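You operate a simulated robot arm through the tools that you are given. There is no shell and no other tool. Be economical: measure what you need, move in short steps, check, and stop when the job is done.

Carry out the task below with a simulated robot arm. There is one attempt and no reset: what you move stays moved.

## Task
Pack the LAMP bracket in the large carton and tape it shut.
Fine: fold all four flaps in, end flaps under; press the tape strip from the bench along the seam; other brackets and the spare strip stay.

The check looks at the end state, three seconds after you hand in, the way a careful person would. Anything else that was tipped, shoved, dropped, spilled or broken makes it a failure. Flat cloth is picked up by pressing the open fingertips on it (5 to 10 N) and closing them slowly along it; thin cloth reads only 2 to 8 mm in the jaws.

## Robot
A 7-joint arm with a two-finger parallel gripper, fixed in place. Base frame: the origin is at the foot of the arm, x ahead of it, y to its left, z up; the work surface is at about z = 84. Lengths are in cm, angles in degrees, forces in N, time in s.
With the tool pointing down near the work surface it reaches from about 42 to 90 cm from the base axis. Its first joint turns from -17.0 to 126.0 degrees. Payload 1.57 kg.
Tool frame: the origin (TCP) lies between the finger pads and is the grasp point; the fingertips stand 3 cm ahead of it; z points along the fingers, y is the line along which they close. The gripper opens to 8 cm. The fingers are 1.7 cm wide and 1.2 cm thick; the gripper's body (4 by 8.2 cm) begins 8 cm behind the TCP.
Orientation is told as [roll, pitch, yaw] about the base's x, y, z axes, in that order, counted from this pose: with the fingers straight down and closing along the base's y, the tool's x points along the base's -x, its y along +y and its z along -z.

## Interface
- The arm moves only by the tool jog_arm. Its argument "plan" is a list that holds one entry, the list of rows, each a list of 7 numbers: the finger opening in cm, from 0 to 8, then the shift along the tool's x, y, z in cm, then the turn, a rotation vector about the tool's x, y, z in degrees. In form: [[[gripper, dx, dy, dz, rx, ry, rz], ...]]. A call has 1 to 10 rows; each row is the pose to reach, as a shift and turn from the pose commanded when the call began, along the tool's axes at that moment. Rows are played at 5 a second. More than 5 cm and 8.6 degrees between two rows, or a gripper value outside its range, and nothing of the call is played. Where a pose cannot be reached the arm comes as near as it can. A force on the tool above 90 N (or 10 N above the force at the start of the call, whichever is more), or a blocked arm, ends the call early, and 0.2 s more pass. Each finger travels about 4.5 cm/s and halts on what it meets, pressing with about 32 N; the grip force reading is that of the motor and also rises with nothing between the fingers. The clock runs only during rows and for 0.2 s after the last one: add rows that repeat a pose to give the fingers time. The reply holds the time, the measured pose of the TCP, the force on the tool along the base axes, the opening and the grip force, in the units named above and with some noise, with the torque about the TCP (base axes, N m) and any sound that the robot's microphone picked up, and new pictures: "pictures" is both (left out), scene, wrist or none.
- Cameras (640 x 400 px; columns grow to the right, rows downward): "scene" is fixed at [40.03, 50.1, 161.18]; the picture's right is [-0.96, -0.29, 0.00], its down [-0.19, 0.64, -0.75] and it looks along [0.22, -0.71, -0.67] (base axes); focal length 365 px, centre (320, 200). "wrist" rides on the gripper at [7.2, -0.7, -12.2] in the tool frame; the picture's right is [0.09, 1.00, 0.00], its down [-0.84, 0.08, -0.54] and it looks along [-0.54, 0.05, 0.84] (tool axes); focal length 238 px, centre (320, 200). There is no depth. A picture from a camera that has moved, and an enlarged one, comes with that camera's place and axes in the base frame and with its lens.
- lift_body(by): slides the trunk up (or, below 0, down) by that many cm; the arm rides with it, the base frame stays. It gives what a move gives, with no picture.
- enlarge(camera, box): a new picture of the part [left, top, right, bottom] of that camera's present view, enlarged. No time passes.
- job_done(): hands the job in; it is judged then, once.

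Work in short steps. Places have to be worked out from the pictures, the camera data and where the tool is seen: move nearer, look again, correct. Check each grasp and each placing, and mend what went wrong. You have 120 turns and 200 pictures in all, those below and enlarged ones among them. Open the gripper and draw the arm clear of the work before you hand the job in, unless the task says otherwise; then end with one line.

The tools are called after "Call:" as a command line: name --argument value ..., lists and objects as JSON in quotes. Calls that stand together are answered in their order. jog_arm: Moves the arm, as the interface text tells. Its arguments: {"type":"object","properties":{"plan":{"type":"array","items":{"type":"array","items":{"type":"array","items":{"type":"number"}}}},"pictures":{"type":"string","enum":["both","scene","wrist","none"]}},"required":["plan"]} The other tools are called the same way: lift_body (by) slides the trunk up or down; enlarge (camera, box) takes an enlarged picture of a part of a camera's view; job_done () hands the job in.

At the start:

```text
time_s: 0.0
tool_pos: [70.95, -3.6, 114.52]
orientation: [0.0, 0.1, 0.0]
contact_force: [-0.7, 0.1, -0.4]
torque: [-0.01, 0.01, 0.02]
grip_width: 8.0
grip_force: 0.1
trunk travel left (down, up): [-65.0, 14.0]
```

scene: 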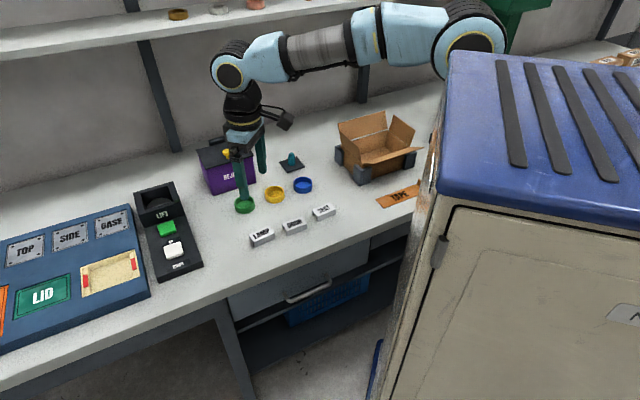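
wrist: 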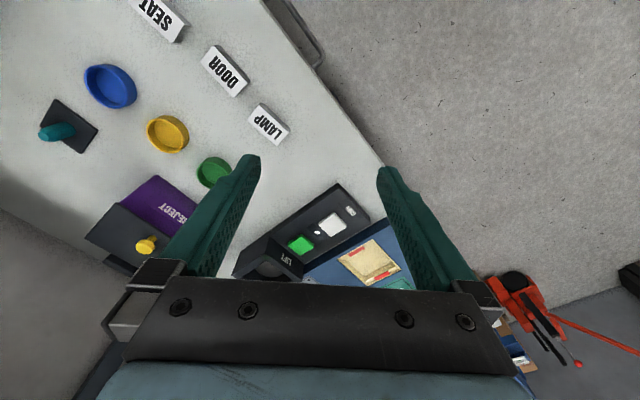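

The bench shows three labelled brackets, a carton and a tape strip partly behind the cabinet. I'll enlarge those regions first.

Call:
enlarge --camera "scene" --box '[320, 90, 480, 220]'

Call:
enlarge --camera "scene" --box '[190, 130, 350, 260]'

```text
3.08 times, centred on (400, 155) of scene
camera zoom: at [40.03, 50.1, 161.18], right [-0.96, -0.29, 0.0], down [-0.19, 0.64, -0.75], along [0.22, -0.71, -0.67], focal length 1123 px, centre (74, 338)
```

zoom: 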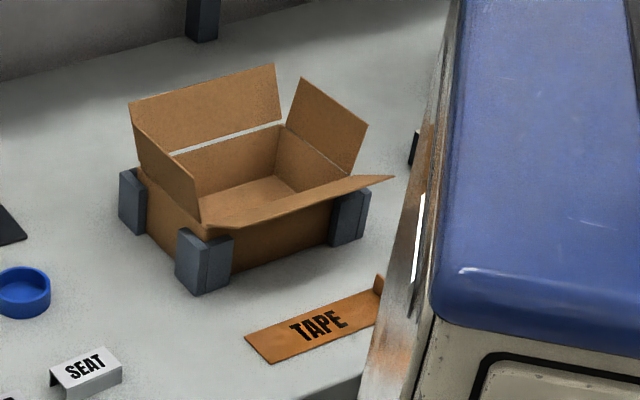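

```text
3.08 times, centred on (270, 195) of scene
camera zoom: at [40.03, 50.1, 161.18], right [-0.96, -0.29, 0.0], down [-0.19, 0.64, -0.75], along [0.22, -0.71, -0.67], focal length 1123 px, centre (474, 215)
```

zoom: 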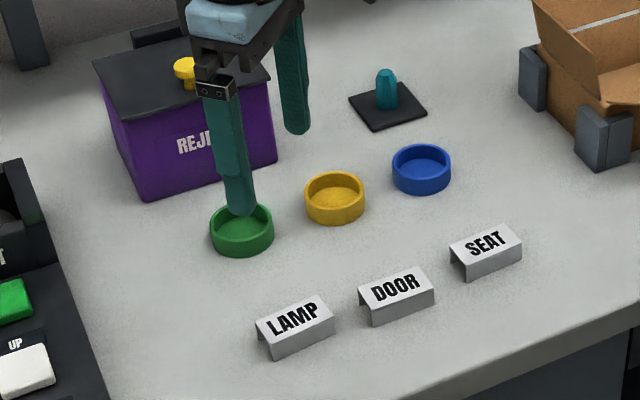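

LAMP is at about (75,-11), the carton near (52,-57) and the tape near (41,-41). I'll move the arm high toward the carton and tape to see what the cabinet hides.

Call:
jog_arm --plan '[[[8, 3, -3.5, 0, 0, 0, 0], [8, 6, -7, 0, 0, 0, 0], [8, 9, -10.5, 0, 0, 0, 0], [8, 12, -14, 0, 0, 0, 0], [8, 15, -17.5, 0, 0, 0, 0], [8, 18, -21, 0, 0, 0, 0], [8, 21, -24.5, 0, 0, 0, 0]]]'

```text
time_s: 1.6
tool_pos: [49.97, -27.98, 114.47]
orientation: [-0.1, 0.0, 0.1]
contact_force: [0.3, -0.2, -0.2]
torque: [0.0, 0.02, -0.02]
grip_width: 7.97
grip_force: 0.0
trunk travel left (down, up): [-65.0, 14.0]
camera wrist: at [42.75, -28.54, 126.62], right [-0.09, 1.0, 0.0], down [0.84, 0.08, 0.54], along [0.54, 0.05, -0.84], focal length 238 px, centre (320, 200)
```

scene: 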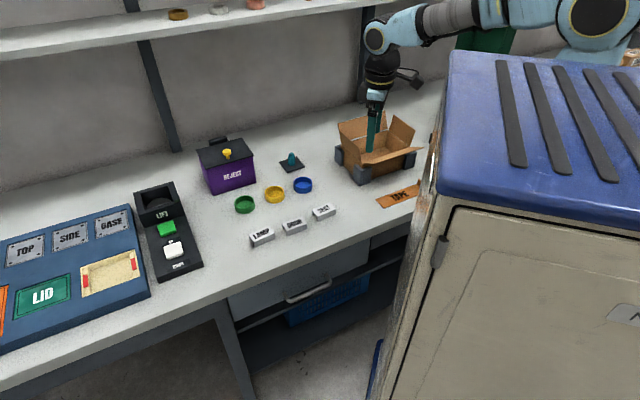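
wrist: 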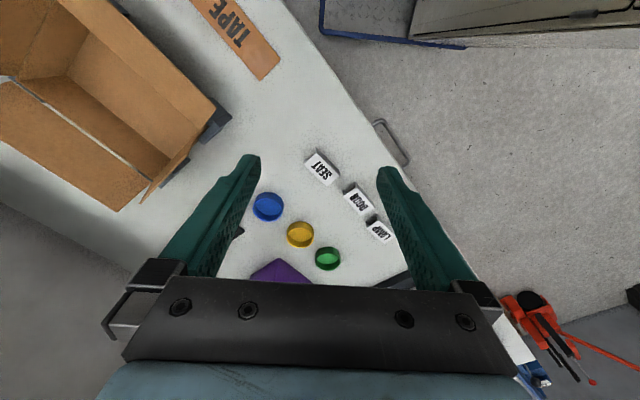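

The tape is on the bench edge left of the carton. I'll yaw 48° toward the carton, staying high, and pull back a bit.

Call:
jog_arm --plan '[[[8, 2, -1, 0, 0, 0, 8], [8, 4, -2, 0, 0, 0, 16], [8, 6, -3, 0, 0, 0, 24], [8, 8, -4, 0, 0, 0, 32], [8, 10, -5, 0, 0, 0, 40], [8, 12, -6, 0, 0, 0, 48]]]'

```text
time_s: 3.0
tool_pos: [37.87, -33.97, 114.59]
orientation: [0.0, 0.0, -48.2]
contact_force: [-0.4, 0.2, 0.2]
torque: [-0.02, -0.01, 0.02]
grip_width: 8.0
grip_force: 0.0
trunk travel left (down, up): [-65.0, 14.0]
camera wrist: at [32.6, -29.02, 126.88], right [0.68, 0.73, 0.0], down [0.62, -0.57, 0.54], along [0.4, -0.37, -0.84], focal length 238 px, centre (320, 200)
```

scene: 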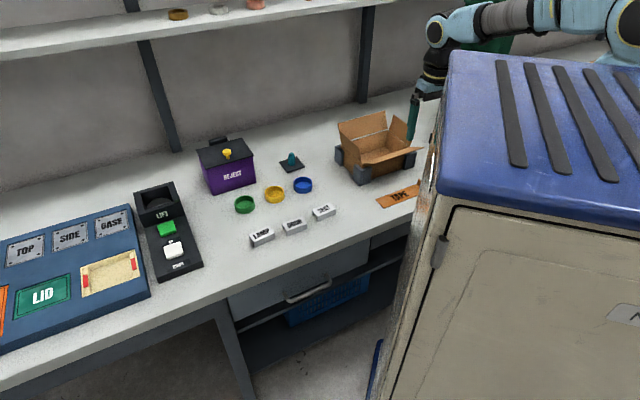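
wrist: 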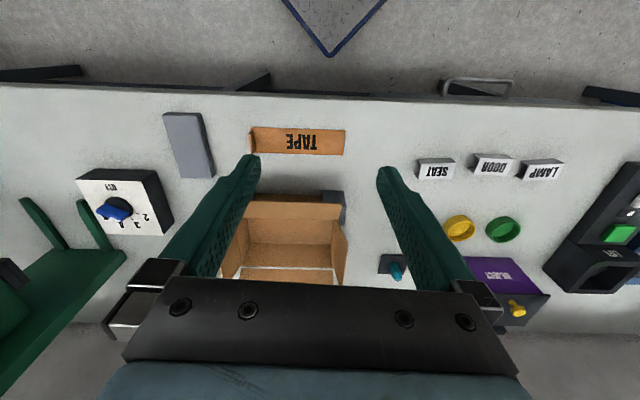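

Tool is now aligned with the bench. I enlarge to identify the grey pad, the tape with its tab, and carton flaps.

Call:
enlarge --camera "wrist" --box '[60, 80, 380, 280]'

Call:
enlarge --camera "wrist" --box '[200, 100, 360, 200]'

```text
2.00 times, centred on (220, 180) of wrist
camera zoom: at [32.6, -29.02, 126.88], right [0.68, 0.73, 0.0], down [0.62, -0.57, 0.54], along [0.4, -0.37, -0.84], focal length 477 px, centre (520, 240)
```

zoom: 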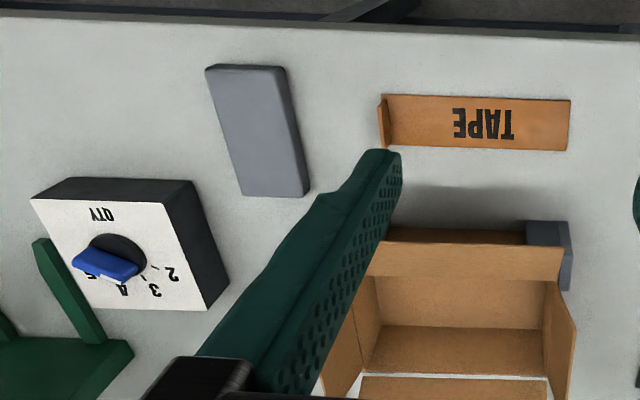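

```text
4.00 times, centred on (280, 150) of wrist
camera zoom: at [32.6, -29.02, 126.88], right [0.68, 0.73, 0.0], down [0.62, -0.57, 0.54], along [0.4, -0.37, -0.84], focal length 953 px, centre (480, 400)
```

zoom: 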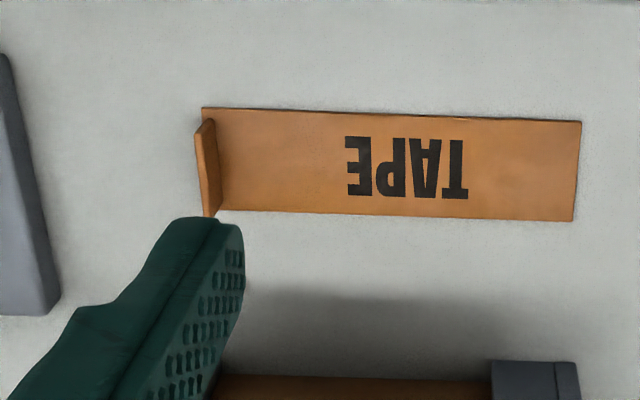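

The bench axes lie at 45° in the base frame: s = (x+y)/√2 to the right, d = (x−y)/√2 toward the wall. The tape is centred at s≈-1, d≈58.5, with an upright tab at its -s end. Next I go above LAMP, yawed so the fingers close across its depth.

Call:
jog_arm --plan '[[[8, -0.75, 3.8, 0, 0, 0, -8.4], [8, -1.5, 7.6, 0, 0, 0, -16.8], [8, -2.25, 11.4, 0, 0, 0, -25.2], [8, -3, 15.2, 0, 0, 0, -33.6], [8, -3.75, 19, 0, 0, 0, -42], [8, -4.5, 22.8, 0, 0, 0, -50.4], [8, -5.25, 26.6, 0, 0, 0, -58.8], [8, -6, 30.4, 0, 0, 0, -67.2], [8, -6.75, 34.2, 0, 0, 0, -75.6], [8, -7, 36, 0, 0, 0, -84]]]' --pictures "none"

Call:
jog_arm --plan '[[[8, 0, 0, 4, 0, 0, -4], [8, 0, 0, 8, 0, 0, -9], [8, 0, 0, 8, 0, 0, -9]]]' --pictures "wrist"

```text
time_s: 5.2
tool_pos: [69.4, -15.14, 114.53]
orientation: [-0.1, -0.1, 36.1]
contact_force: [-0.5, 0.8, 0.7]
torque: [0.01, 0.02, -0.01]
grip_width: 8.02
grip_force: 0.0
trunk travel left (down, up): [-65.0, 14.0]
```

```text
time_s: 6.0
tool_pos: [69.2, -14.94, 106.45]
orientation: [0.0, 0.0, 45.0]
contact_force: [-1.0, 0.5, -0.7]
torque: [0.0, -0.02, -0.01]
grip_width: 8.03
grip_force: 0.1
trunk travel left (down, up): [-65.0, 14.0]
camera wrist: at [64.65, -20.45, 118.78], right [-0.77, 0.64, 0.0], down [0.54, 0.65, 0.54], along [0.35, 0.42, -0.84], focal length 238 px, centre (320, 200)
```

wrist: 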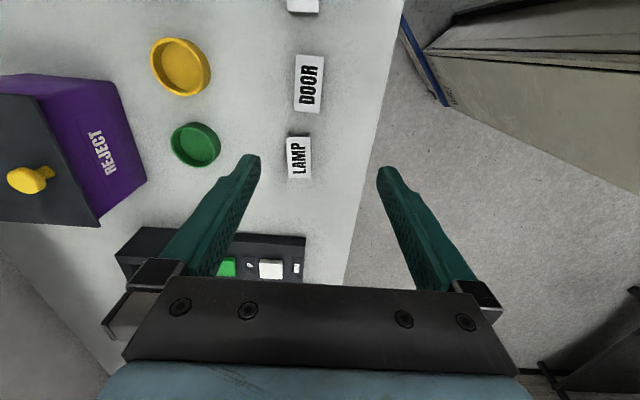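

LAMP's centre is at about (75.8,-11.9), 6.4 cm long and 3.5 cm deep. I'll move above it at z≈97 and recheck.

Call:
jog_arm --plan '[[[8, -3.4, -1.2, 3, 0, 0, 0], [8, -6.8, -2.5, 6, 0, 0, 0], [8, -6.8, -2.5, 9.5, 0, 0, 0], [8, -6.8, -2.5, 9.5, 0, 0, 0]]]'

```text
time_s: 7.0
tool_pos: [75.97, -12.01, 97.07]
orientation: [0.0, 0.0, 45.0]
contact_force: [-0.7, 0.8, 0.2]
torque: [0.01, -0.01, 0.0]
grip_width: 7.97
grip_force: 0.1
trunk travel left (down, up): [-65.0, 14.0]
camera wrist: at [71.37, -17.41, 109.28], right [-0.77, 0.64, 0.0], down [0.54, 0.65, 0.54], along [0.35, 0.42, -0.84], focal length 238 px, centre (320, 200)
```

scene: 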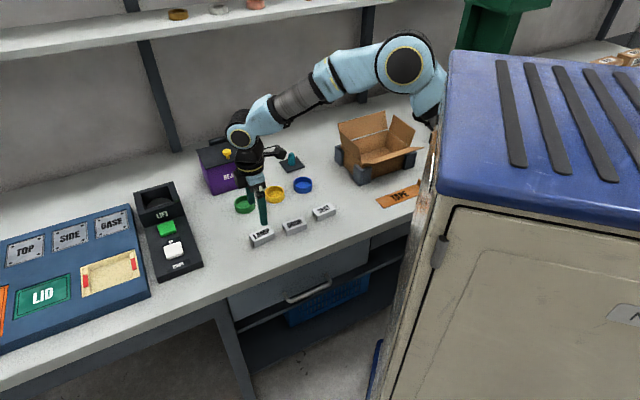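
wrist: 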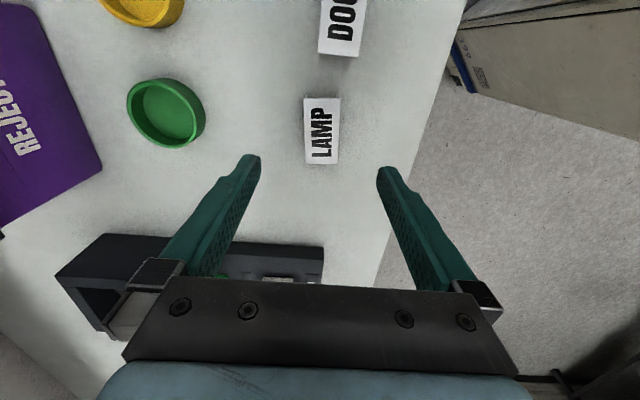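

Centred within 0.4 cm. Descending to z=87.7 (tips 0.7 cm above the bench) and closing.

Call:
jog_arm --plan '[[[6.5, 0.3, 0.2, 4, 0, 0, 0], [6.5, 0.3, 0.2, 8, 0, 0, 0], [6.5, 0.3, 0.2, 9.4, 0, 0, 0], [4, 0.3, 0.2, 9.4, 0, 0, 0], [2.5, 0.3, 0.2, 9.4, 0, 0, 0], [2.5, 0.3, 0.2, 9.4, 0, 0, 0], [2.5, 0.3, 0.2, 9.4, 0, 0, 0]]]' --pictures "wrist"

```text
time_s: 8.6
tool_pos: [75.5, -12.01, 87.72]
orientation: [0.0, 0.0, 45.0]
contact_force: [-0.2, -0.6, 0.3]
torque: [-0.01, -0.03, -0.01]
grip_width: 3.35
grip_force: 31.0
trunk travel left (down, up): [-65.0, 14.0]
camera wrist: at [70.92, -17.59, 99.97], right [-0.77, 0.64, 0.0], down [0.54, 0.65, 0.54], along [0.35, 0.42, -0.84], focal length 238 px, centre (320, 200)
```

wrist: 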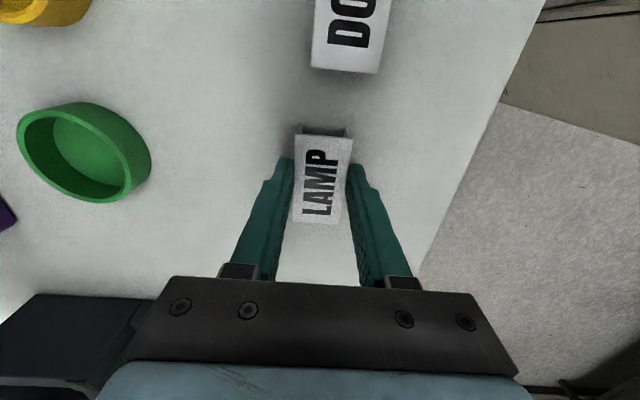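

LAMP is gripped (3.35 cm, 31 N). Lifting straight up, then travelling along -s to the carton while yawing back to -45 so the camera faces it.

Call:
jog_arm --plan '[[[2.5, 0, 0, -4, 0, 0, 0], [2.5, 0, 0, -8.5, 0, 0, 0], [2.5, 0, 0, -13, 0, 0, 0], [2.5, 0, 0, -17.5, 0, 0, 0], [2.5, 0, 0, -22, 0, 0, 0], [2.5, 0, 0, -26.5, 0, 0, 0], [2.5, 0, 0, -31, 0, 0, 0]]]' --pictures "scene"

Call:
jog_arm --plan '[[[2.5, 4.7, 0, 0, 0, 0, 8.5], [2.5, 9.4, 0, 0, 0, 0, 17], [2.5, 14.1, 0, 0, 0, 0, 25.5], [2.5, 18.8, 0, 0, 0, 0, 34], [2.5, 23.5, 0, 0, 0, 0, 42.5], [2.5, 28.2, 0, 0, 0, 0, 51], [2.5, 32.9, 0, 0, 0, 0, 59.5], [2.5, 37.6, 0, 0, 0, 0, 68], [2.5, 42.3, 0, 0, 0, 0, 76.5], [2.5, 47, 0, 0, 0, 0, 85]]]'

```text
time_s: 10.2
tool_pos: [75.54, -12.08, 118.65]
orientation: [-0.1, 0.0, 45.0]
contact_force: [-0.4, -0.1, -0.2]
torque: [0.01, 0.03, 0.01]
grip_width: 3.33
grip_force: 32.7
trunk travel left (down, up): [-65.0, 14.0]
```

scene: 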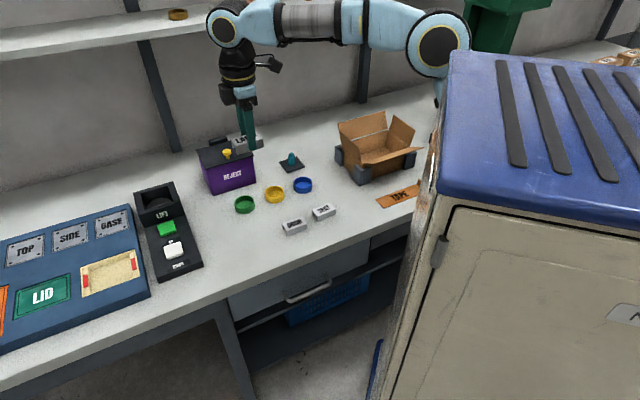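

```text
time_s: 12.4
tool_pos: [42.17, -45.54, 118.61]
orientation: [0.0, 0.1, -40.1]
contact_force: [-0.5, -0.1, 0.2]
torque: [0.0, 0.04, 0.01]
grip_width: 3.33
grip_force: 31.7
trunk travel left (down, up): [-65.0, 14.0]
camera wrist: at [36.3, -41.36, 130.82], right [0.57, 0.82, 0.0], down [0.69, -0.48, 0.54], along [0.45, -0.31, -0.84], focal length 238 px, centre (320, 200)
```

scene: 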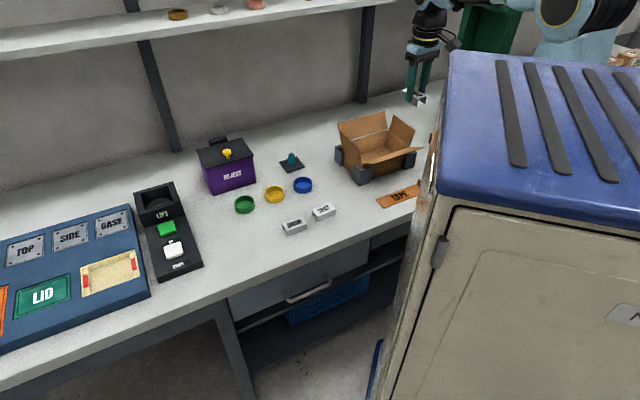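
wrist: 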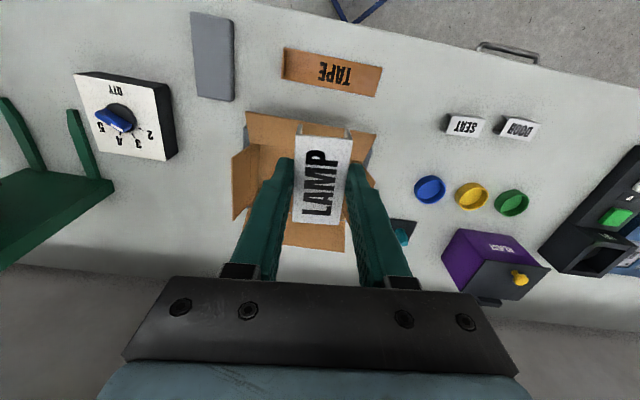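

The held bracket hides the carton. I'll sidestep +16 cm along s and square the yaw to -45 for a clear look.

Call:
jog_arm --plan '[[[2.5, -0.35, 4, 0, 0, 0, 5], [2.5, -0.7, 8, 0, 0, 0, 5], [2.5, -1.05, 12, 0, 0, 0, 5], [2.5, -1.4, 16, 0, 0, 0, 5], [2.5, -1.4, 16, 0, 0, 0, 5]]]' --pictures "wrist"

Call:
enlarge --camera "wrist" --box '[60, 30, 300, 230]'

Call:
enlarge --camera "scene" --box '[325, 100, 437, 190]'

```text
time_s: 13.6
tool_pos: [53.42, -34.09, 118.82]
orientation: [0.1, 0.1, -45.1]
contact_force: [-0.5, -0.2, -0.7]
torque: [-0.03, 0.0, -0.04]
grip_width: 3.33
grip_force: 31.8
trunk travel left (down, up): [-65.0, 14.0]
camera wrist: at [48.04, -29.44, 131.0], right [0.64, 0.77, 0.0], down [0.65, -0.54, 0.54], along [0.42, -0.35, -0.84], focal length 238 px, centre (320, 200)
```

wrist: 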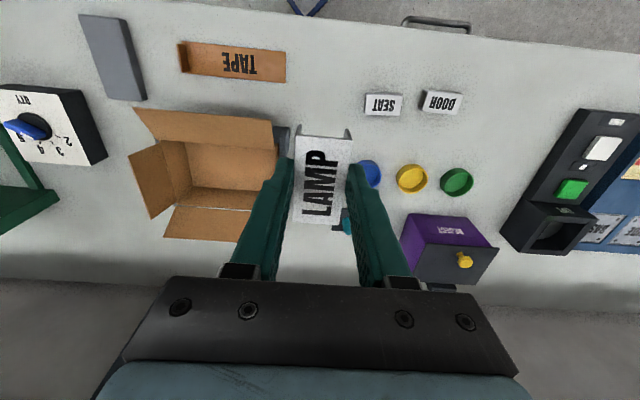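

```text
2.00 times, centred on (180, 130) of wrist
camera zoom: at [48.04, -29.44, 131.0], right [0.64, 0.77, 0.0], down [0.65, -0.54, 0.54], along [0.42, -0.35, -0.84], focal length 477 px, centre (600, 340)
```

zoom: 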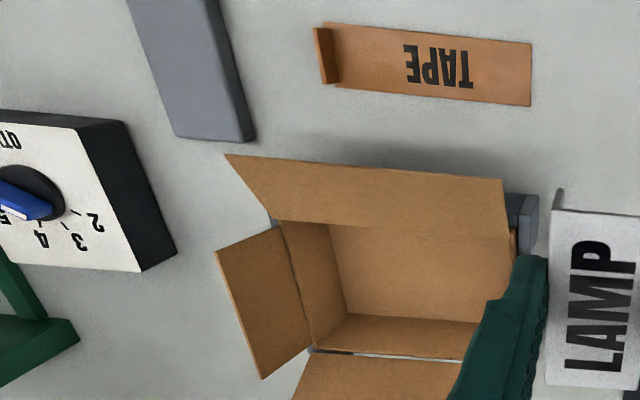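

```text
4.44 times, centred on (381, 145) of scene
camera zoom: at [40.03, 50.1, 161.18], right [-0.96, -0.29, 0.0], down [-0.19, 0.64, -0.75], along [0.22, -0.71, -0.67], focal length 1622 px, centre (49, 444)
```

zoom: 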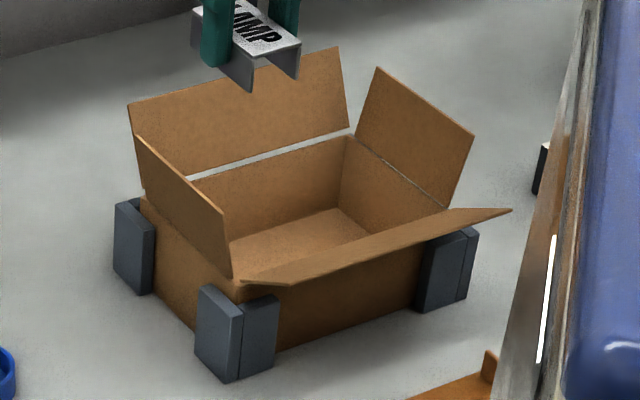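

Triangulating the two views, the carton rim is at z≈91.5 and spans s −12.3…7.3, d 70.5…83.3. The near flap leans out about 50° and the other three about 20°. I'll move LAMP over the centre (s −2.4, d 77) and check.

Call:
jog_arm --plan '[[[2.5, -3.02, -3.22, 0, 0, 0, 0], [2.5, -6.04, -6.44, 0, 0, 0, 0], [2.5, -9.06, -9.66, 0, 0, 0, 0], [2.5, -12.1, -12.9, 0, 0, 0, 0], [2.5, -15.1, -16.1, 0, 0, 0, 0], [2.5, -15.1, -16.1, 4, 0, 0, 0], [2.5, -15.1, -16.1, 8, 0, 0, 0], [2.5, -15.1, -16.1, 10.5, 0, 0, 0], [2.5, -15.1, -16.1, 10.5, 0, 0, 0]]]'

Call:
enlarge --camera "scene" --box '[325, 90, 437, 190]'

```text
time_s: 15.6
tool_pos: [52.82, -56.23, 108.1]
orientation: [0.0, -0.1, -45.1]
contact_force: [0.4, 1.0, 0.2]
torque: [-0.02, 0.05, -0.02]
grip_width: 3.34
grip_force: 32.3
trunk travel left (down, up): [-65.0, 14.0]
camera wrist: at [47.31, -51.48, 120.34], right [0.64, 0.77, 0.0], down [0.65, -0.54, 0.54], along [0.42, -0.35, -0.84], focal length 238 px, centre (320, 200)
```

scene: 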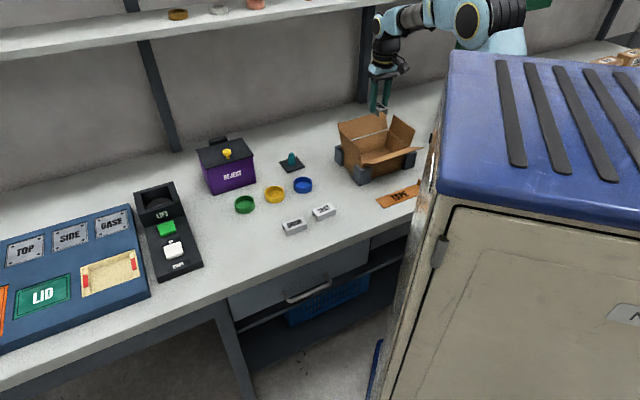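
wrist: 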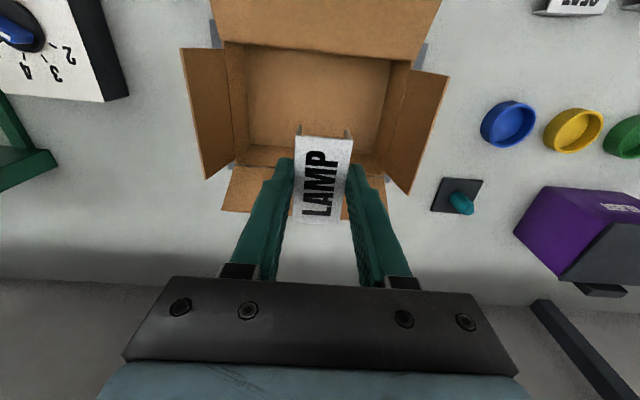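

```text
4.00 times, centred on (381, 140) of scene
camera zoom: at [40.03, 50.1, 161.18], right [-0.96, -0.29, 0.0], down [-0.19, 0.64, -0.75], along [0.22, -0.71, -0.67], focal length 1460 px, centre (76, 440)
```

zoom: 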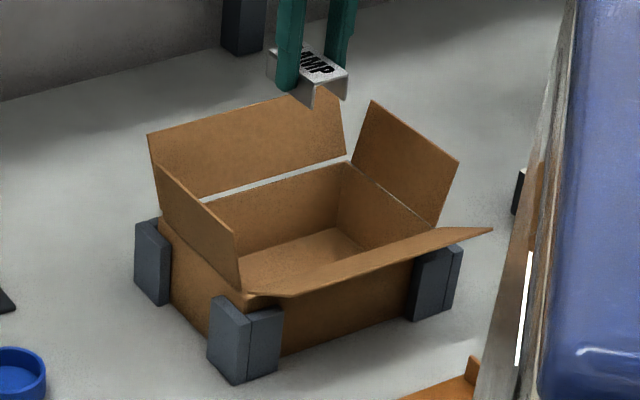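

Alignment is good: carton centre at s≈-2.9, d≈77, bracket within 0.5 cm. Lowering into the box in steps, stopping just above the floor.

Call:
jog_arm --plan '[[[2.5, 0, -0.5, 4, 0, 0, 0], [2.5, 0, -0.5, 8, 0, 0, 0], [2.5, 0, -0.5, 12, 0, 0, 0], [2.5, 0, -0.5, 16, 0, 0, 0], [2.5, 0, -0.5, 18, 0, 0, 0], [2.5, 0, -0.5, 19.3, 0, 0, 0], [2.5, 0, -0.5, 19.8, 0, 0, 0]]]'

```text
time_s: 17.2
tool_pos: [52.54, -56.42, 88.45]
orientation: [0.0, 0.0, -45.0]
contact_force: [-0.4, 0.6, -0.8]
torque: [0.01, 0.02, -0.02]
grip_width: 3.31
grip_force: 32.5
trunk travel left (down, up): [-65.0, 14.0]
camera wrist: at [46.95, -51.76, 100.62], right [0.64, 0.77, 0.0], down [0.65, -0.54, 0.54], along [0.42, -0.35, -0.84], focal length 238 px, centre (320, 200)
```

scene: 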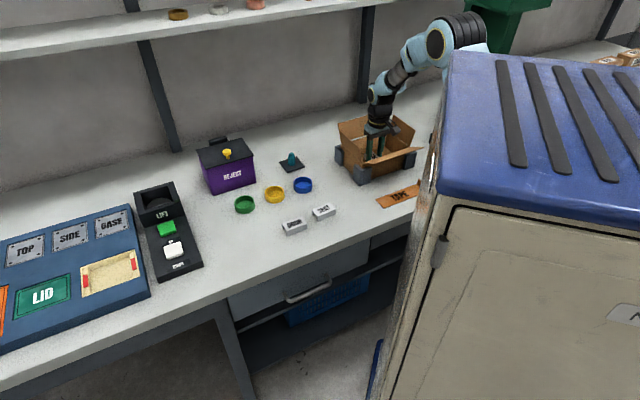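
wrist: 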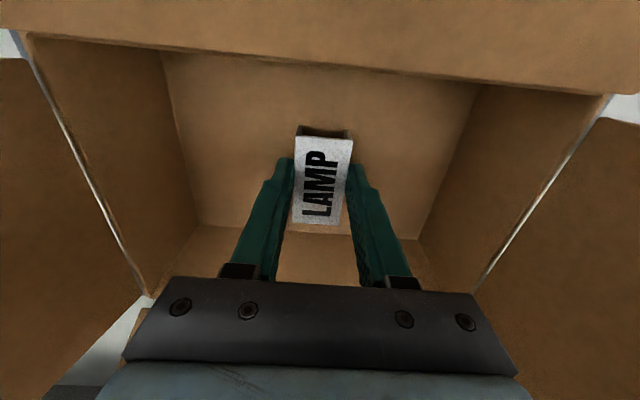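

No contact yet; easing down in 0.2 cm steps to feel the floor.

Call:
jog_arm --plan '[[[2.5, 0, 0, 0.2, 0, 0, 0], [2.5, 0, 0, 0.4, 0, 0, 0], [2.5, 0, 0, 0.4, 0, 0, 0]]]' --pictures "none"

```text
time_s: 18.0
tool_pos: [52.56, -56.35, 88.22]
orientation: [0.0, -0.1, -45.0]
contact_force: [-3.5, 3.4, 18.8]
torque: [0.32, 0.28, -0.04]
grip_width: 3.35
grip_force: 31.9
trunk travel left (down, up): [-65.0, 14.0]
```

Bracket is seated on the floor (18.8 N). Opening slowly and withdrawing straight up.

Call:
jog_arm --plan '[[[3.6, 0, 0, -0.2, 0, 0, 0], [5, 0, 0, -0.2, 0, 0, 0], [6, 0, 0, -0.2, 0, 0, 0], [6, 0, 0, -3, 0, 0, 0], [6, 0, 0, -7, 0, 0, 0], [6, 0, 0, -11, 0, 0, 0], [6, 0, 0, -15, 0, 0, 0], [6, 0, 0, -19, 0, 0, 0], [6, 0, 0, -23, 0, 0, 0]]]'

```text
time_s: 20.0
tool_pos: [52.41, -56.28, 110.99]
orientation: [0.0, 0.1, -45.0]
contact_force: [-0.7, -0.3, -0.8]
torque: [0.03, 0.01, -0.03]
grip_width: 6.0
grip_force: 0.1
trunk travel left (down, up): [-65.0, 14.0]
camera wrist: at [46.9, -51.7, 123.22], right [0.64, 0.77, 0.0], down [0.65, -0.54, 0.54], along [0.42, -0.35, -0.84], focal length 238 px, centre (320, 200)
```

scene: 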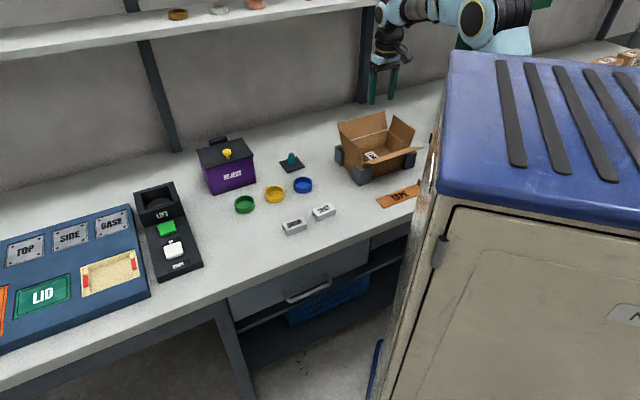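
wrist: 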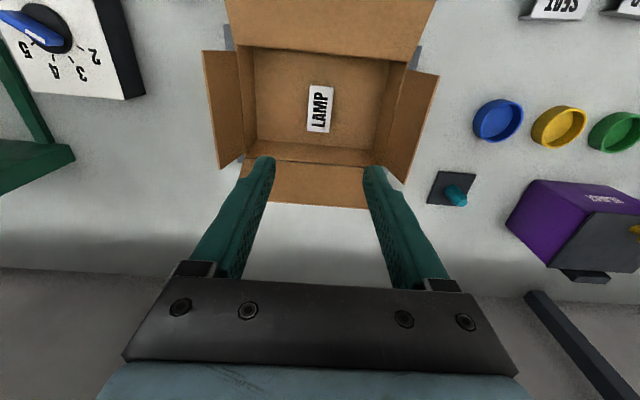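

LAMP sits label-up in the centre. Next is the +s end flap: close the fingers, go outside it (s≈15) and lower the tips to z≈95.

Call:
jog_arm --plan '[[[4, 0, 4.4, 0, 0, 0, 0], [2, 0, 8.8, 0, 0, 0, 0], [0, 0, 13.2, 0, 0, 0, 0], [0, 0, 17.5, 0, 0, 0, 0], [0, 0, 17.5, 4.5, 0, 0, 0], [0, 0, 17.5, 9, 0, 0, 0], [0, 0, 17.5, 13, 0, 0, 0], [0, 0, 17.5, 13, 0, 0, 0]]]'

Call:
enlarge --camera "scene" --box '[310, 80, 438, 190]'

```text
time_s: 21.8
tool_pos: [65.12, -44.25, 97.92]
orientation: [0.0, 0.1, -45.0]
contact_force: [-1.1, -0.1, 0.1]
torque: [0.0, 0.02, -0.03]
grip_width: 0.0
grip_force: 21.7
trunk travel left (down, up): [-65.0, 14.0]
camera wrist: at [59.67, -39.44, 110.12], right [0.64, 0.77, 0.0], down [0.65, -0.54, 0.54], along [0.42, -0.35, -0.84], focal length 238 px, centre (320, 200)
```

scene: 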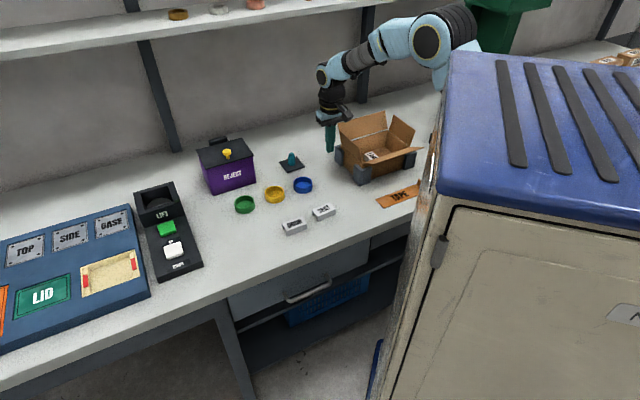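
wrist: 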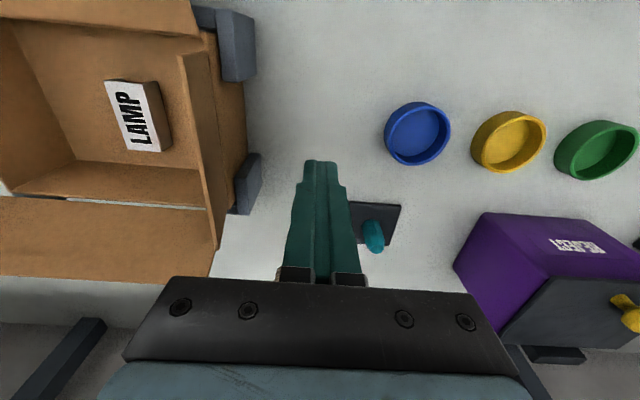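

```text
3.64 times, centred on (374, 135) of scene
camera zoom: at [40.03, 50.1, 161.18], right [-0.96, -0.29, 0.0], down [-0.19, 0.64, -0.75], along [0.22, -0.71, -0.67], focal length 1327 px, centre (124, 436)
```

zoom: 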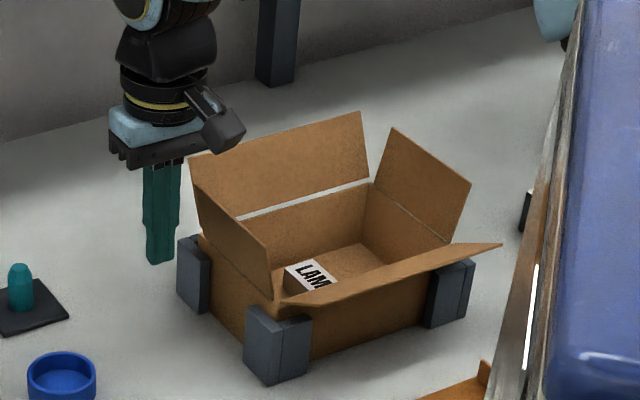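

Tool clear of everything, tips at z≈95. Sweeping slowly in −s to push the +s flap past vertical.

Call:
jog_arm --plan '[[[0, 0, -2.5, 0, 0, 0, 0], [0, 0, -5, 0, 0, 0, 0], [0, 0, -7, 0, 0, 0, 0], [0, 0, -9, 0, 0, 0, 0], [0, 0, -10.5, 0, 0, 0, 0], [0, 0, -10.5, 0, 0, 0, 0]]]'

Call:
enlarge --camera "scene" --box '[310, 80, 438, 190]'

```text
time_s: 23.2
tool_pos: [57.43, -51.56, 97.87]
orientation: [0.0, 0.0, -45.1]
contact_force: [-0.2, 0.3, -0.9]
torque: [0.0, -0.02, -0.03]
grip_width: 0.0
grip_force: 21.1
trunk travel left (down, up): [-65.0, 14.0]
camera wrist: at [52.0, -46.95, 110.19], right [0.64, 0.77, 0.0], down [0.65, -0.54, 0.54], along [0.42, -0.35, -0.84], focal length 238 px, centre (320, 200)
```

scene: 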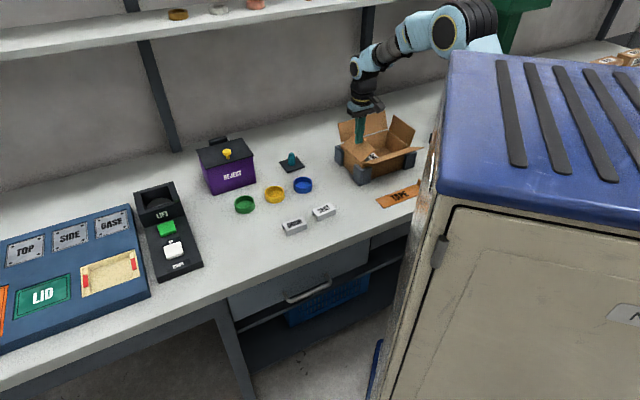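
wrist: 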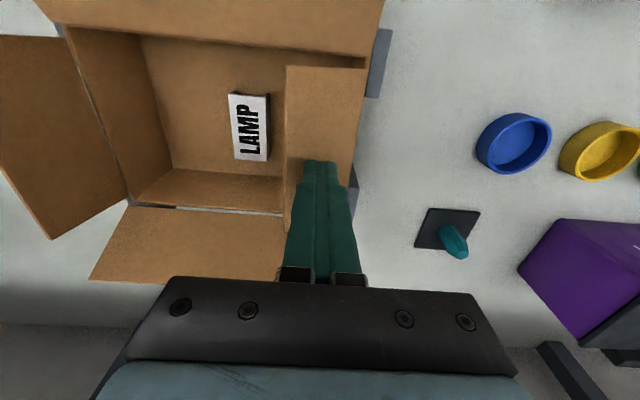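

```text
3.64 times, centred on (374, 135) of scene
camera zoom: at [40.03, 50.1, 161.18], right [-0.96, -0.29, 0.0], down [-0.19, 0.64, -0.75], along [0.22, -0.71, -0.67], focal length 1327 px, centre (124, 436)
```

zoom: 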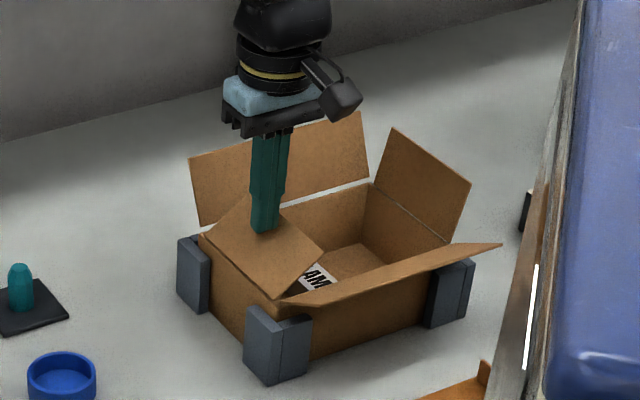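

The flap folds easily. Pressing it down to horizontal (tips to z≈92.2), then lifting away to see if it stays.

Call:
jog_arm --plan '[[[0, 0, -0.7, 1, 0, 0, 0], [0, 0, -1.4, 2, 0, 0, 0], [0, 0, -1.6, 2.7, 0, 0, 0], [0, 0, -1.6, 2.7, 0, 0, 0], [0, 0, -1.6, 0, 0, 0, 0], [0, 0, -1.6, -5, 0, 0, 0], [0, 0, -1.6, -8, 0, 0, 0]]]' --pictures "wrist"

Call:
enlarge --camera "scene" --box '[310, 80, 438, 190]'

```text
time_s: 24.8
tool_pos: [56.32, -52.74, 106.03]
orientation: [0.1, 0.0, -45.0]
contact_force: [0.4, -0.3, 0.0]
torque: [-0.03, 0.02, -0.02]
grip_width: 0.0
grip_force: 20.8
trunk travel left (down, up): [-65.0, 14.0]
camera wrist: at [50.79, -47.99, 118.28], right [0.64, 0.77, 0.0], down [0.65, -0.54, 0.54], along [0.42, -0.35, -0.84], focal length 238 px, centre (320, 200)
```

wrist: 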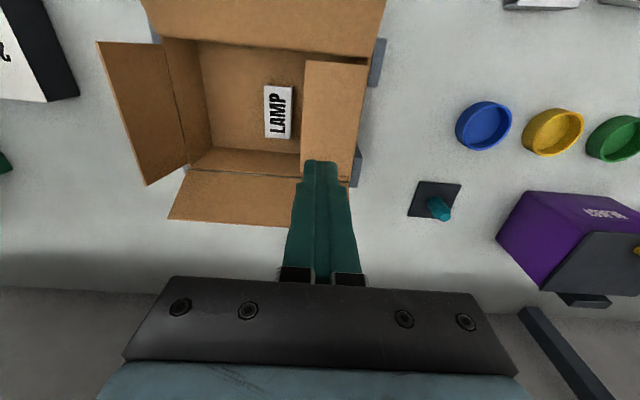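

```text
3.64 times, centred on (374, 135) of scene
camera zoom: at [40.03, 50.1, 161.18], right [-0.96, -0.29, 0.0], down [-0.19, 0.64, -0.75], along [0.22, -0.71, -0.67], focal length 1327 px, centre (124, 436)
```

zoom: 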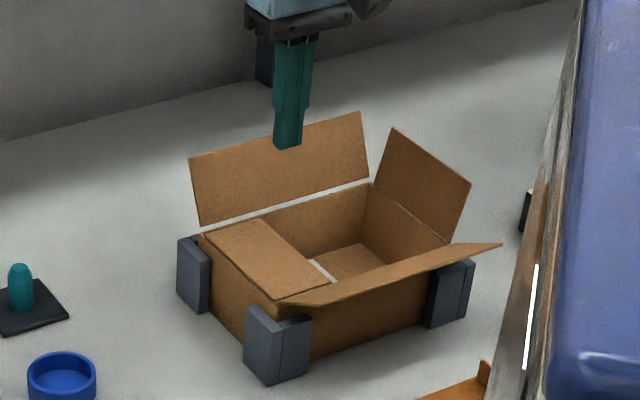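

The folded flap stays put. Now the −s end flap: going over it to s≈−20.5 and lowering the tips to z≈95.

Call:
jog_arm --plan '[[[0, 0, -4.6, 0, 0, 0, 0], [0, 0, -9.2, 0, 0, 0, 0], [0, 0, -13.8, 0, 0, 0, 0], [0, 0, -18.4, 0, 0, 0, 0], [0, 0, -22.8, 0, 0, 0, 0], [0, 0, -22.8, 4, 0, 0, 0], [0, 0, -22.8, 8.1, 0, 0, 0], [0, 0, -22.8, 8.1, 0, 0, 0]]]'

```text
time_s: 26.6
tool_pos: [40.26, -68.88, 97.94]
orientation: [0.1, 0.0, -45.1]
contact_force: [0.1, 0.7, 0.5]
torque: [0.01, 0.0, 0.02]
grip_width: 0.01
grip_force: 21.4
trunk travel left (down, up): [-65.0, 14.0]
camera wrist: at [34.7, -64.18, 110.22], right [0.64, 0.77, 0.0], down [0.65, -0.54, 0.54], along [0.42, -0.35, -0.84], focal length 238 px, centre (320, 200)
```

scene: 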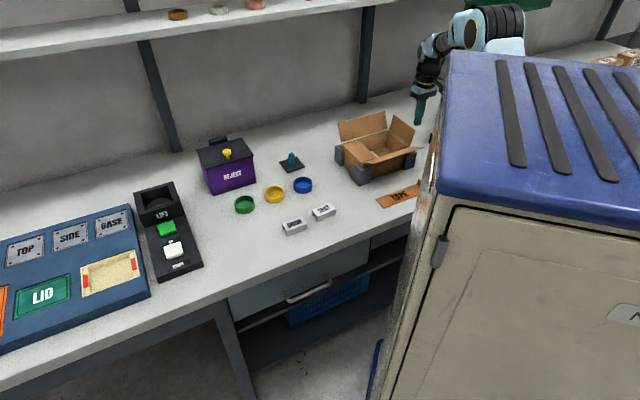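
wrist: 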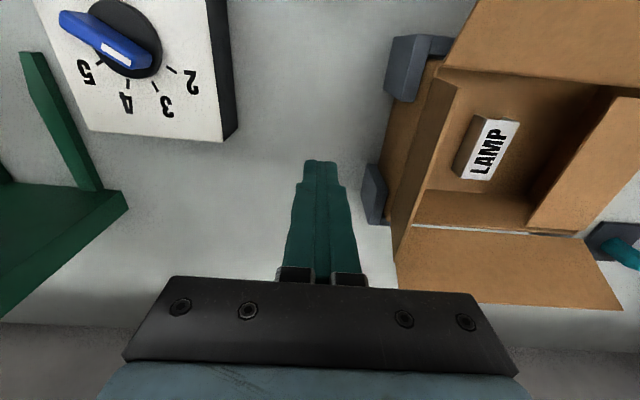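

Clear of the dial box. Now sweeping +s to fold this flap, pressing it down, then rising.

Call:
jog_arm --plan '[[[0, 0, 2.5, 0, 0, 0, 0], [0, 0, 5, 0, 0, 0, 0], [0, 0, 7, 0, 0, 0, 0], [0, 0, 9, 0, 0, 0, 0], [0, 0, 10.2, 0, 0, 0, 0], [0, 0, 11, 1.4, 0, 0, 0], [0, 0, 11.8, 2.7, 0, 0, 0], [0, 0, 11.8, 2.7, 0, 0, 0], [0, 0, 11.8, -2, 0, 0, 0], [0, 0, 11.8, -7, 0, 0, 0]]]' --pictures "wrist"

Call:
enlarge --camera "scene" --box '[310, 80, 438, 190]'

```text
time_s: 28.8
tool_pos: [48.47, -60.16, 104.88]
orientation: [-0.1, 0.0, -45.1]
contact_force: [0.8, 0.6, -0.7]
torque: [0.05, 0.0, -0.02]
grip_width: 0.0
grip_force: 21.2
trunk travel left (down, up): [-65.0, 14.0]
camera wrist: at [43.05, -55.55, 117.12], right [0.64, 0.77, 0.0], down [0.65, -0.54, 0.54], along [0.42, -0.35, -0.84], focal length 238 px, centre (320, 200)
```

wrist: 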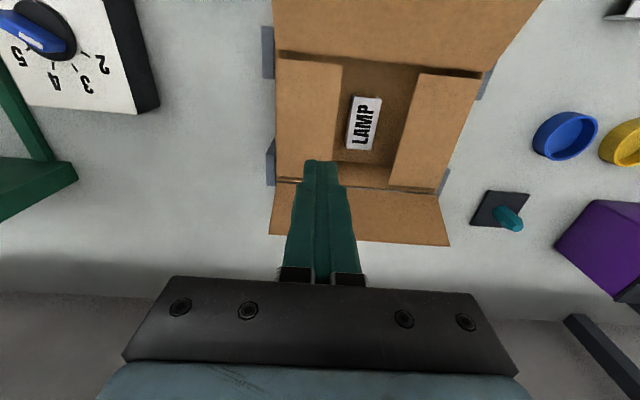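

```text
3.64 times, centred on (374, 135) of scene
camera zoom: at [40.03, 50.1, 161.18], right [-0.96, -0.29, 0.0], down [-0.19, 0.64, -0.75], along [0.22, -0.71, -0.67], focal length 1327 px, centre (124, 436)
```

zoom: 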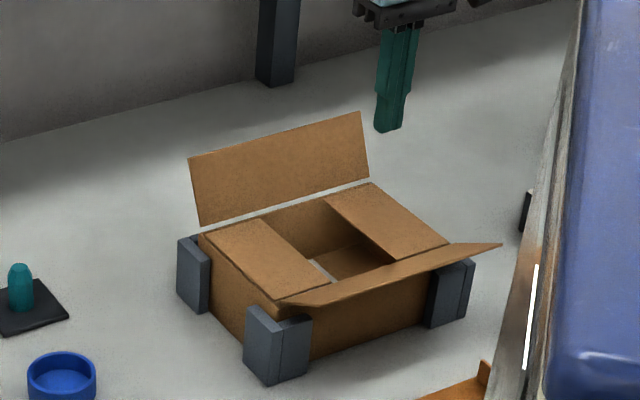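

Both end flaps are in. Now the near long flap: moving to d≈61, s≈−2.8, with tips at z≈94.5 just outside its underside.

Call:
jog_arm --plan '[[[0, 4, 1.5, 0, 0, 0, 0], [0, 8, 3, 0, 0, 0, 0], [0, 12, 4.5, 0, 0, 0, 0], [0, 15.8, 5.5, 0, 0, 0, 0], [0, 15.8, 5.5, 4, 0, 0, 0], [0, 15.8, 5.5, 7.4, 0, 0, 0], [0, 15.8, 5.5, 7.4, 0, 0, 0]]]'

Call:
enlarge --camera "scene" --box '[310, 80, 438, 190]'

```text
time_s: 30.4
tool_pos: [41.17, -45.25, 97.47]
orientation: [0.1, 0.1, -44.9]
contact_force: [-0.5, 0.5, 0.7]
torque: [-0.02, 0.0, 0.0]
grip_width: 0.0
grip_force: 21.0
trunk travel left (down, up): [-65.0, 14.0]
camera wrist: at [35.63, -40.61, 109.67], right [0.64, 0.77, 0.0], down [0.65, -0.54, 0.54], along [0.42, -0.35, -0.84], focal length 238 px, centre (320, 200)
```

scene: 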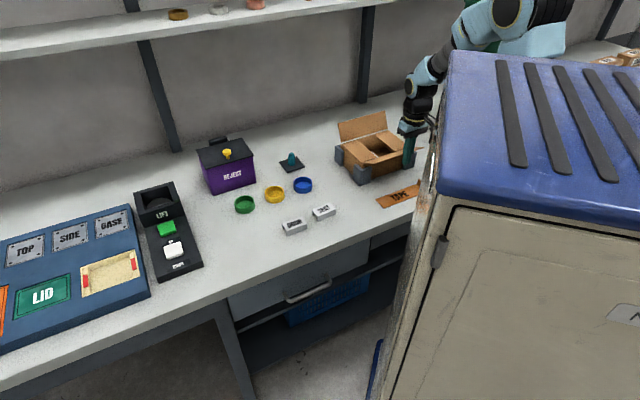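
wrist: 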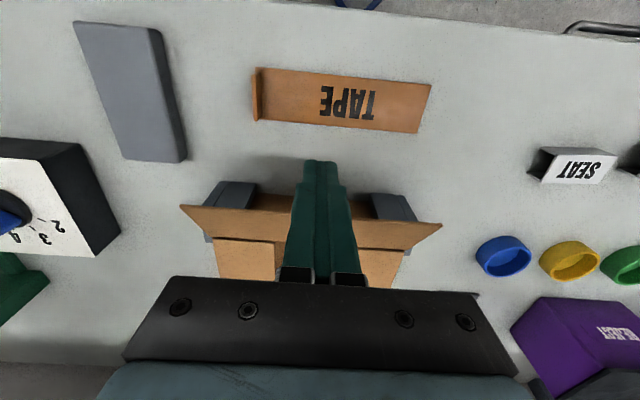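

```text
3.64 times, centred on (374, 135) of scene
camera zoom: at [40.03, 50.1, 161.18], right [-0.96, -0.29, 0.0], down [-0.19, 0.64, -0.75], along [0.22, -0.71, -0.67], focal length 1327 px, centre (124, 436)
```

zoom: 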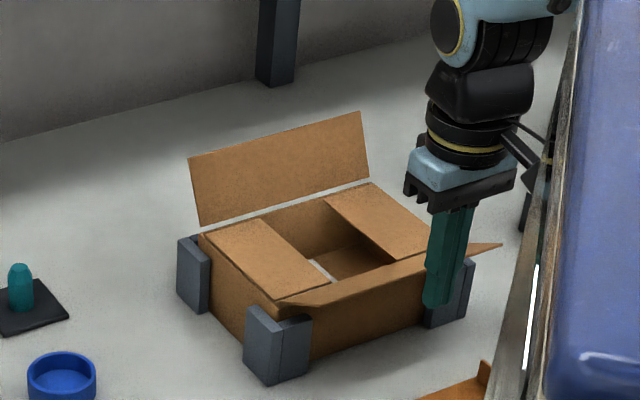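

The finger is outside the near flap, in front of its underside. Sweeping +d to fold it over, then pressing and rising.

Call:
jog_arm --plan '[[[0, -2.5, 0, 0, 0, 0, 0], [0, -5, 0, 0, 0, 0, 0], [0, -7, 0, 0, 0, 0, 0], [0, -9, 0, 0, 0, 0, 0], [0, -11, 0, 0, 0, 0, 0], [0, -12, 0, 0.5, 0, 0, 0], [0, -13, 0, 1.5, 0, 0, 0], [0, -13.5, 0, 2.3, 0, 0, 0], [0, -13.5, 0, 2.3, 0, 0, 0], [0, -13.5, 0, -2.5, 0, 0, 0]]]' --pictures "wrist"

Call:
enlarge --camera "scene" --box '[310, 80, 438, 190]'

```text
time_s: 32.6
tool_pos: [50.81, -55.14, 99.69]
orientation: [0.0, 0.0, -45.0]
contact_force: [-0.1, -0.1, -0.2]
torque: [-0.01, 0.03, -0.03]
grip_width: 0.0
grip_force: 20.9
trunk travel left (down, up): [-65.0, 14.0]
camera wrist: at [45.33, -50.3, 111.98], right [0.64, 0.77, 0.0], down [0.65, -0.54, 0.54], along [0.42, -0.35, -0.84], focal length 238 px, centre (320, 200)
```

wrist: 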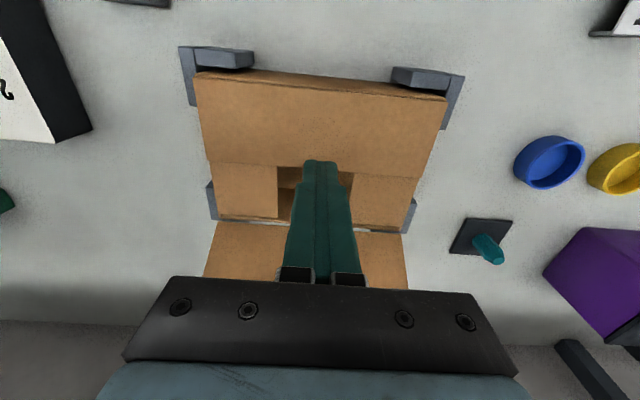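

```text
3.64 times, centred on (374, 135) of scene
camera zoom: at [40.03, 50.1, 161.18], right [-0.96, -0.29, 0.0], down [-0.19, 0.64, -0.75], along [0.22, -0.71, -0.67], focal length 1327 px, centre (124, 436)
```

zoom: 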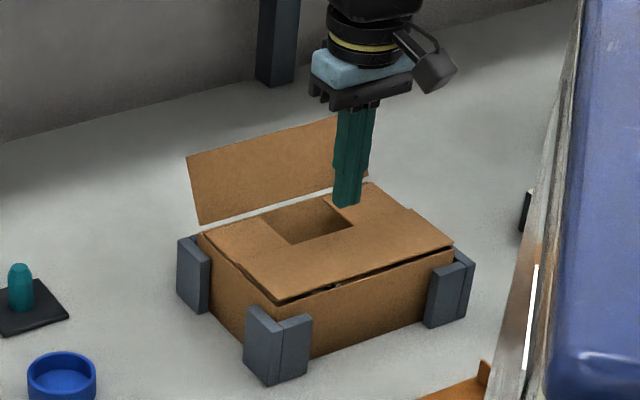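

Near flap is down. For the far flap, I rise, cross over to d≈89 and come down behind it.

Call:
jog_arm --plan '[[[0, 0, 0, -4.5, 0, 0, 0], [0, -3.5, 0, -5.5, 0, 0, 0], [0, -7, 0, -5.5, 0, 0, 0], [0, -10.5, 0, -5.5, 0, 0, 0], [0, -14.3, 0, -5.5, 0, 0, 0], [0, -14.3, 0, -2, 0, 0, 0], [0, -14.3, 0, 1.7, 0, 0, 0], [0, -14.3, 0, 1.7, 0, 0, 0]]]' --pictures "wrist"

Call:
enlarge --camera "scene" --box '[310, 80, 438, 190]'

```text
time_s: 34.4
tool_pos: [61.11, -65.16, 98.32]
orientation: [0.0, -0.1, -45.0]
contact_force: [0.1, -0.1, 0.5]
torque: [-0.03, 0.01, -0.01]
grip_width: 0.0
grip_force: 21.2
trunk travel left (down, up): [-65.0, 14.0]
camera wrist: at [55.6, -60.5, 110.52], right [0.64, 0.77, 0.0], down [0.65, -0.54, 0.54], along [0.42, -0.35, -0.84], focal length 238 px, centre (320, 200)
```

wrist: 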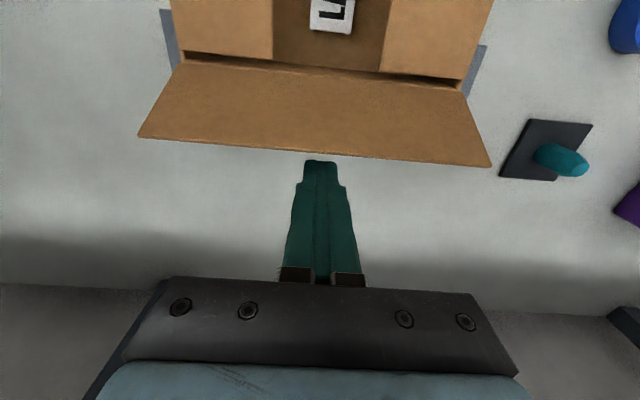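

```text
3.64 times, centred on (374, 135) of scene
camera zoom: at [40.03, 50.1, 161.18], right [-0.96, -0.29, 0.0], down [-0.19, 0.64, -0.75], along [0.22, -0.71, -0.67], focal length 1327 px, centre (124, 436)
```

zoom: 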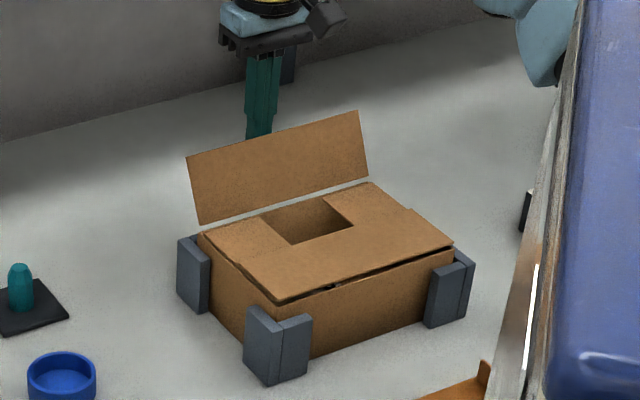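

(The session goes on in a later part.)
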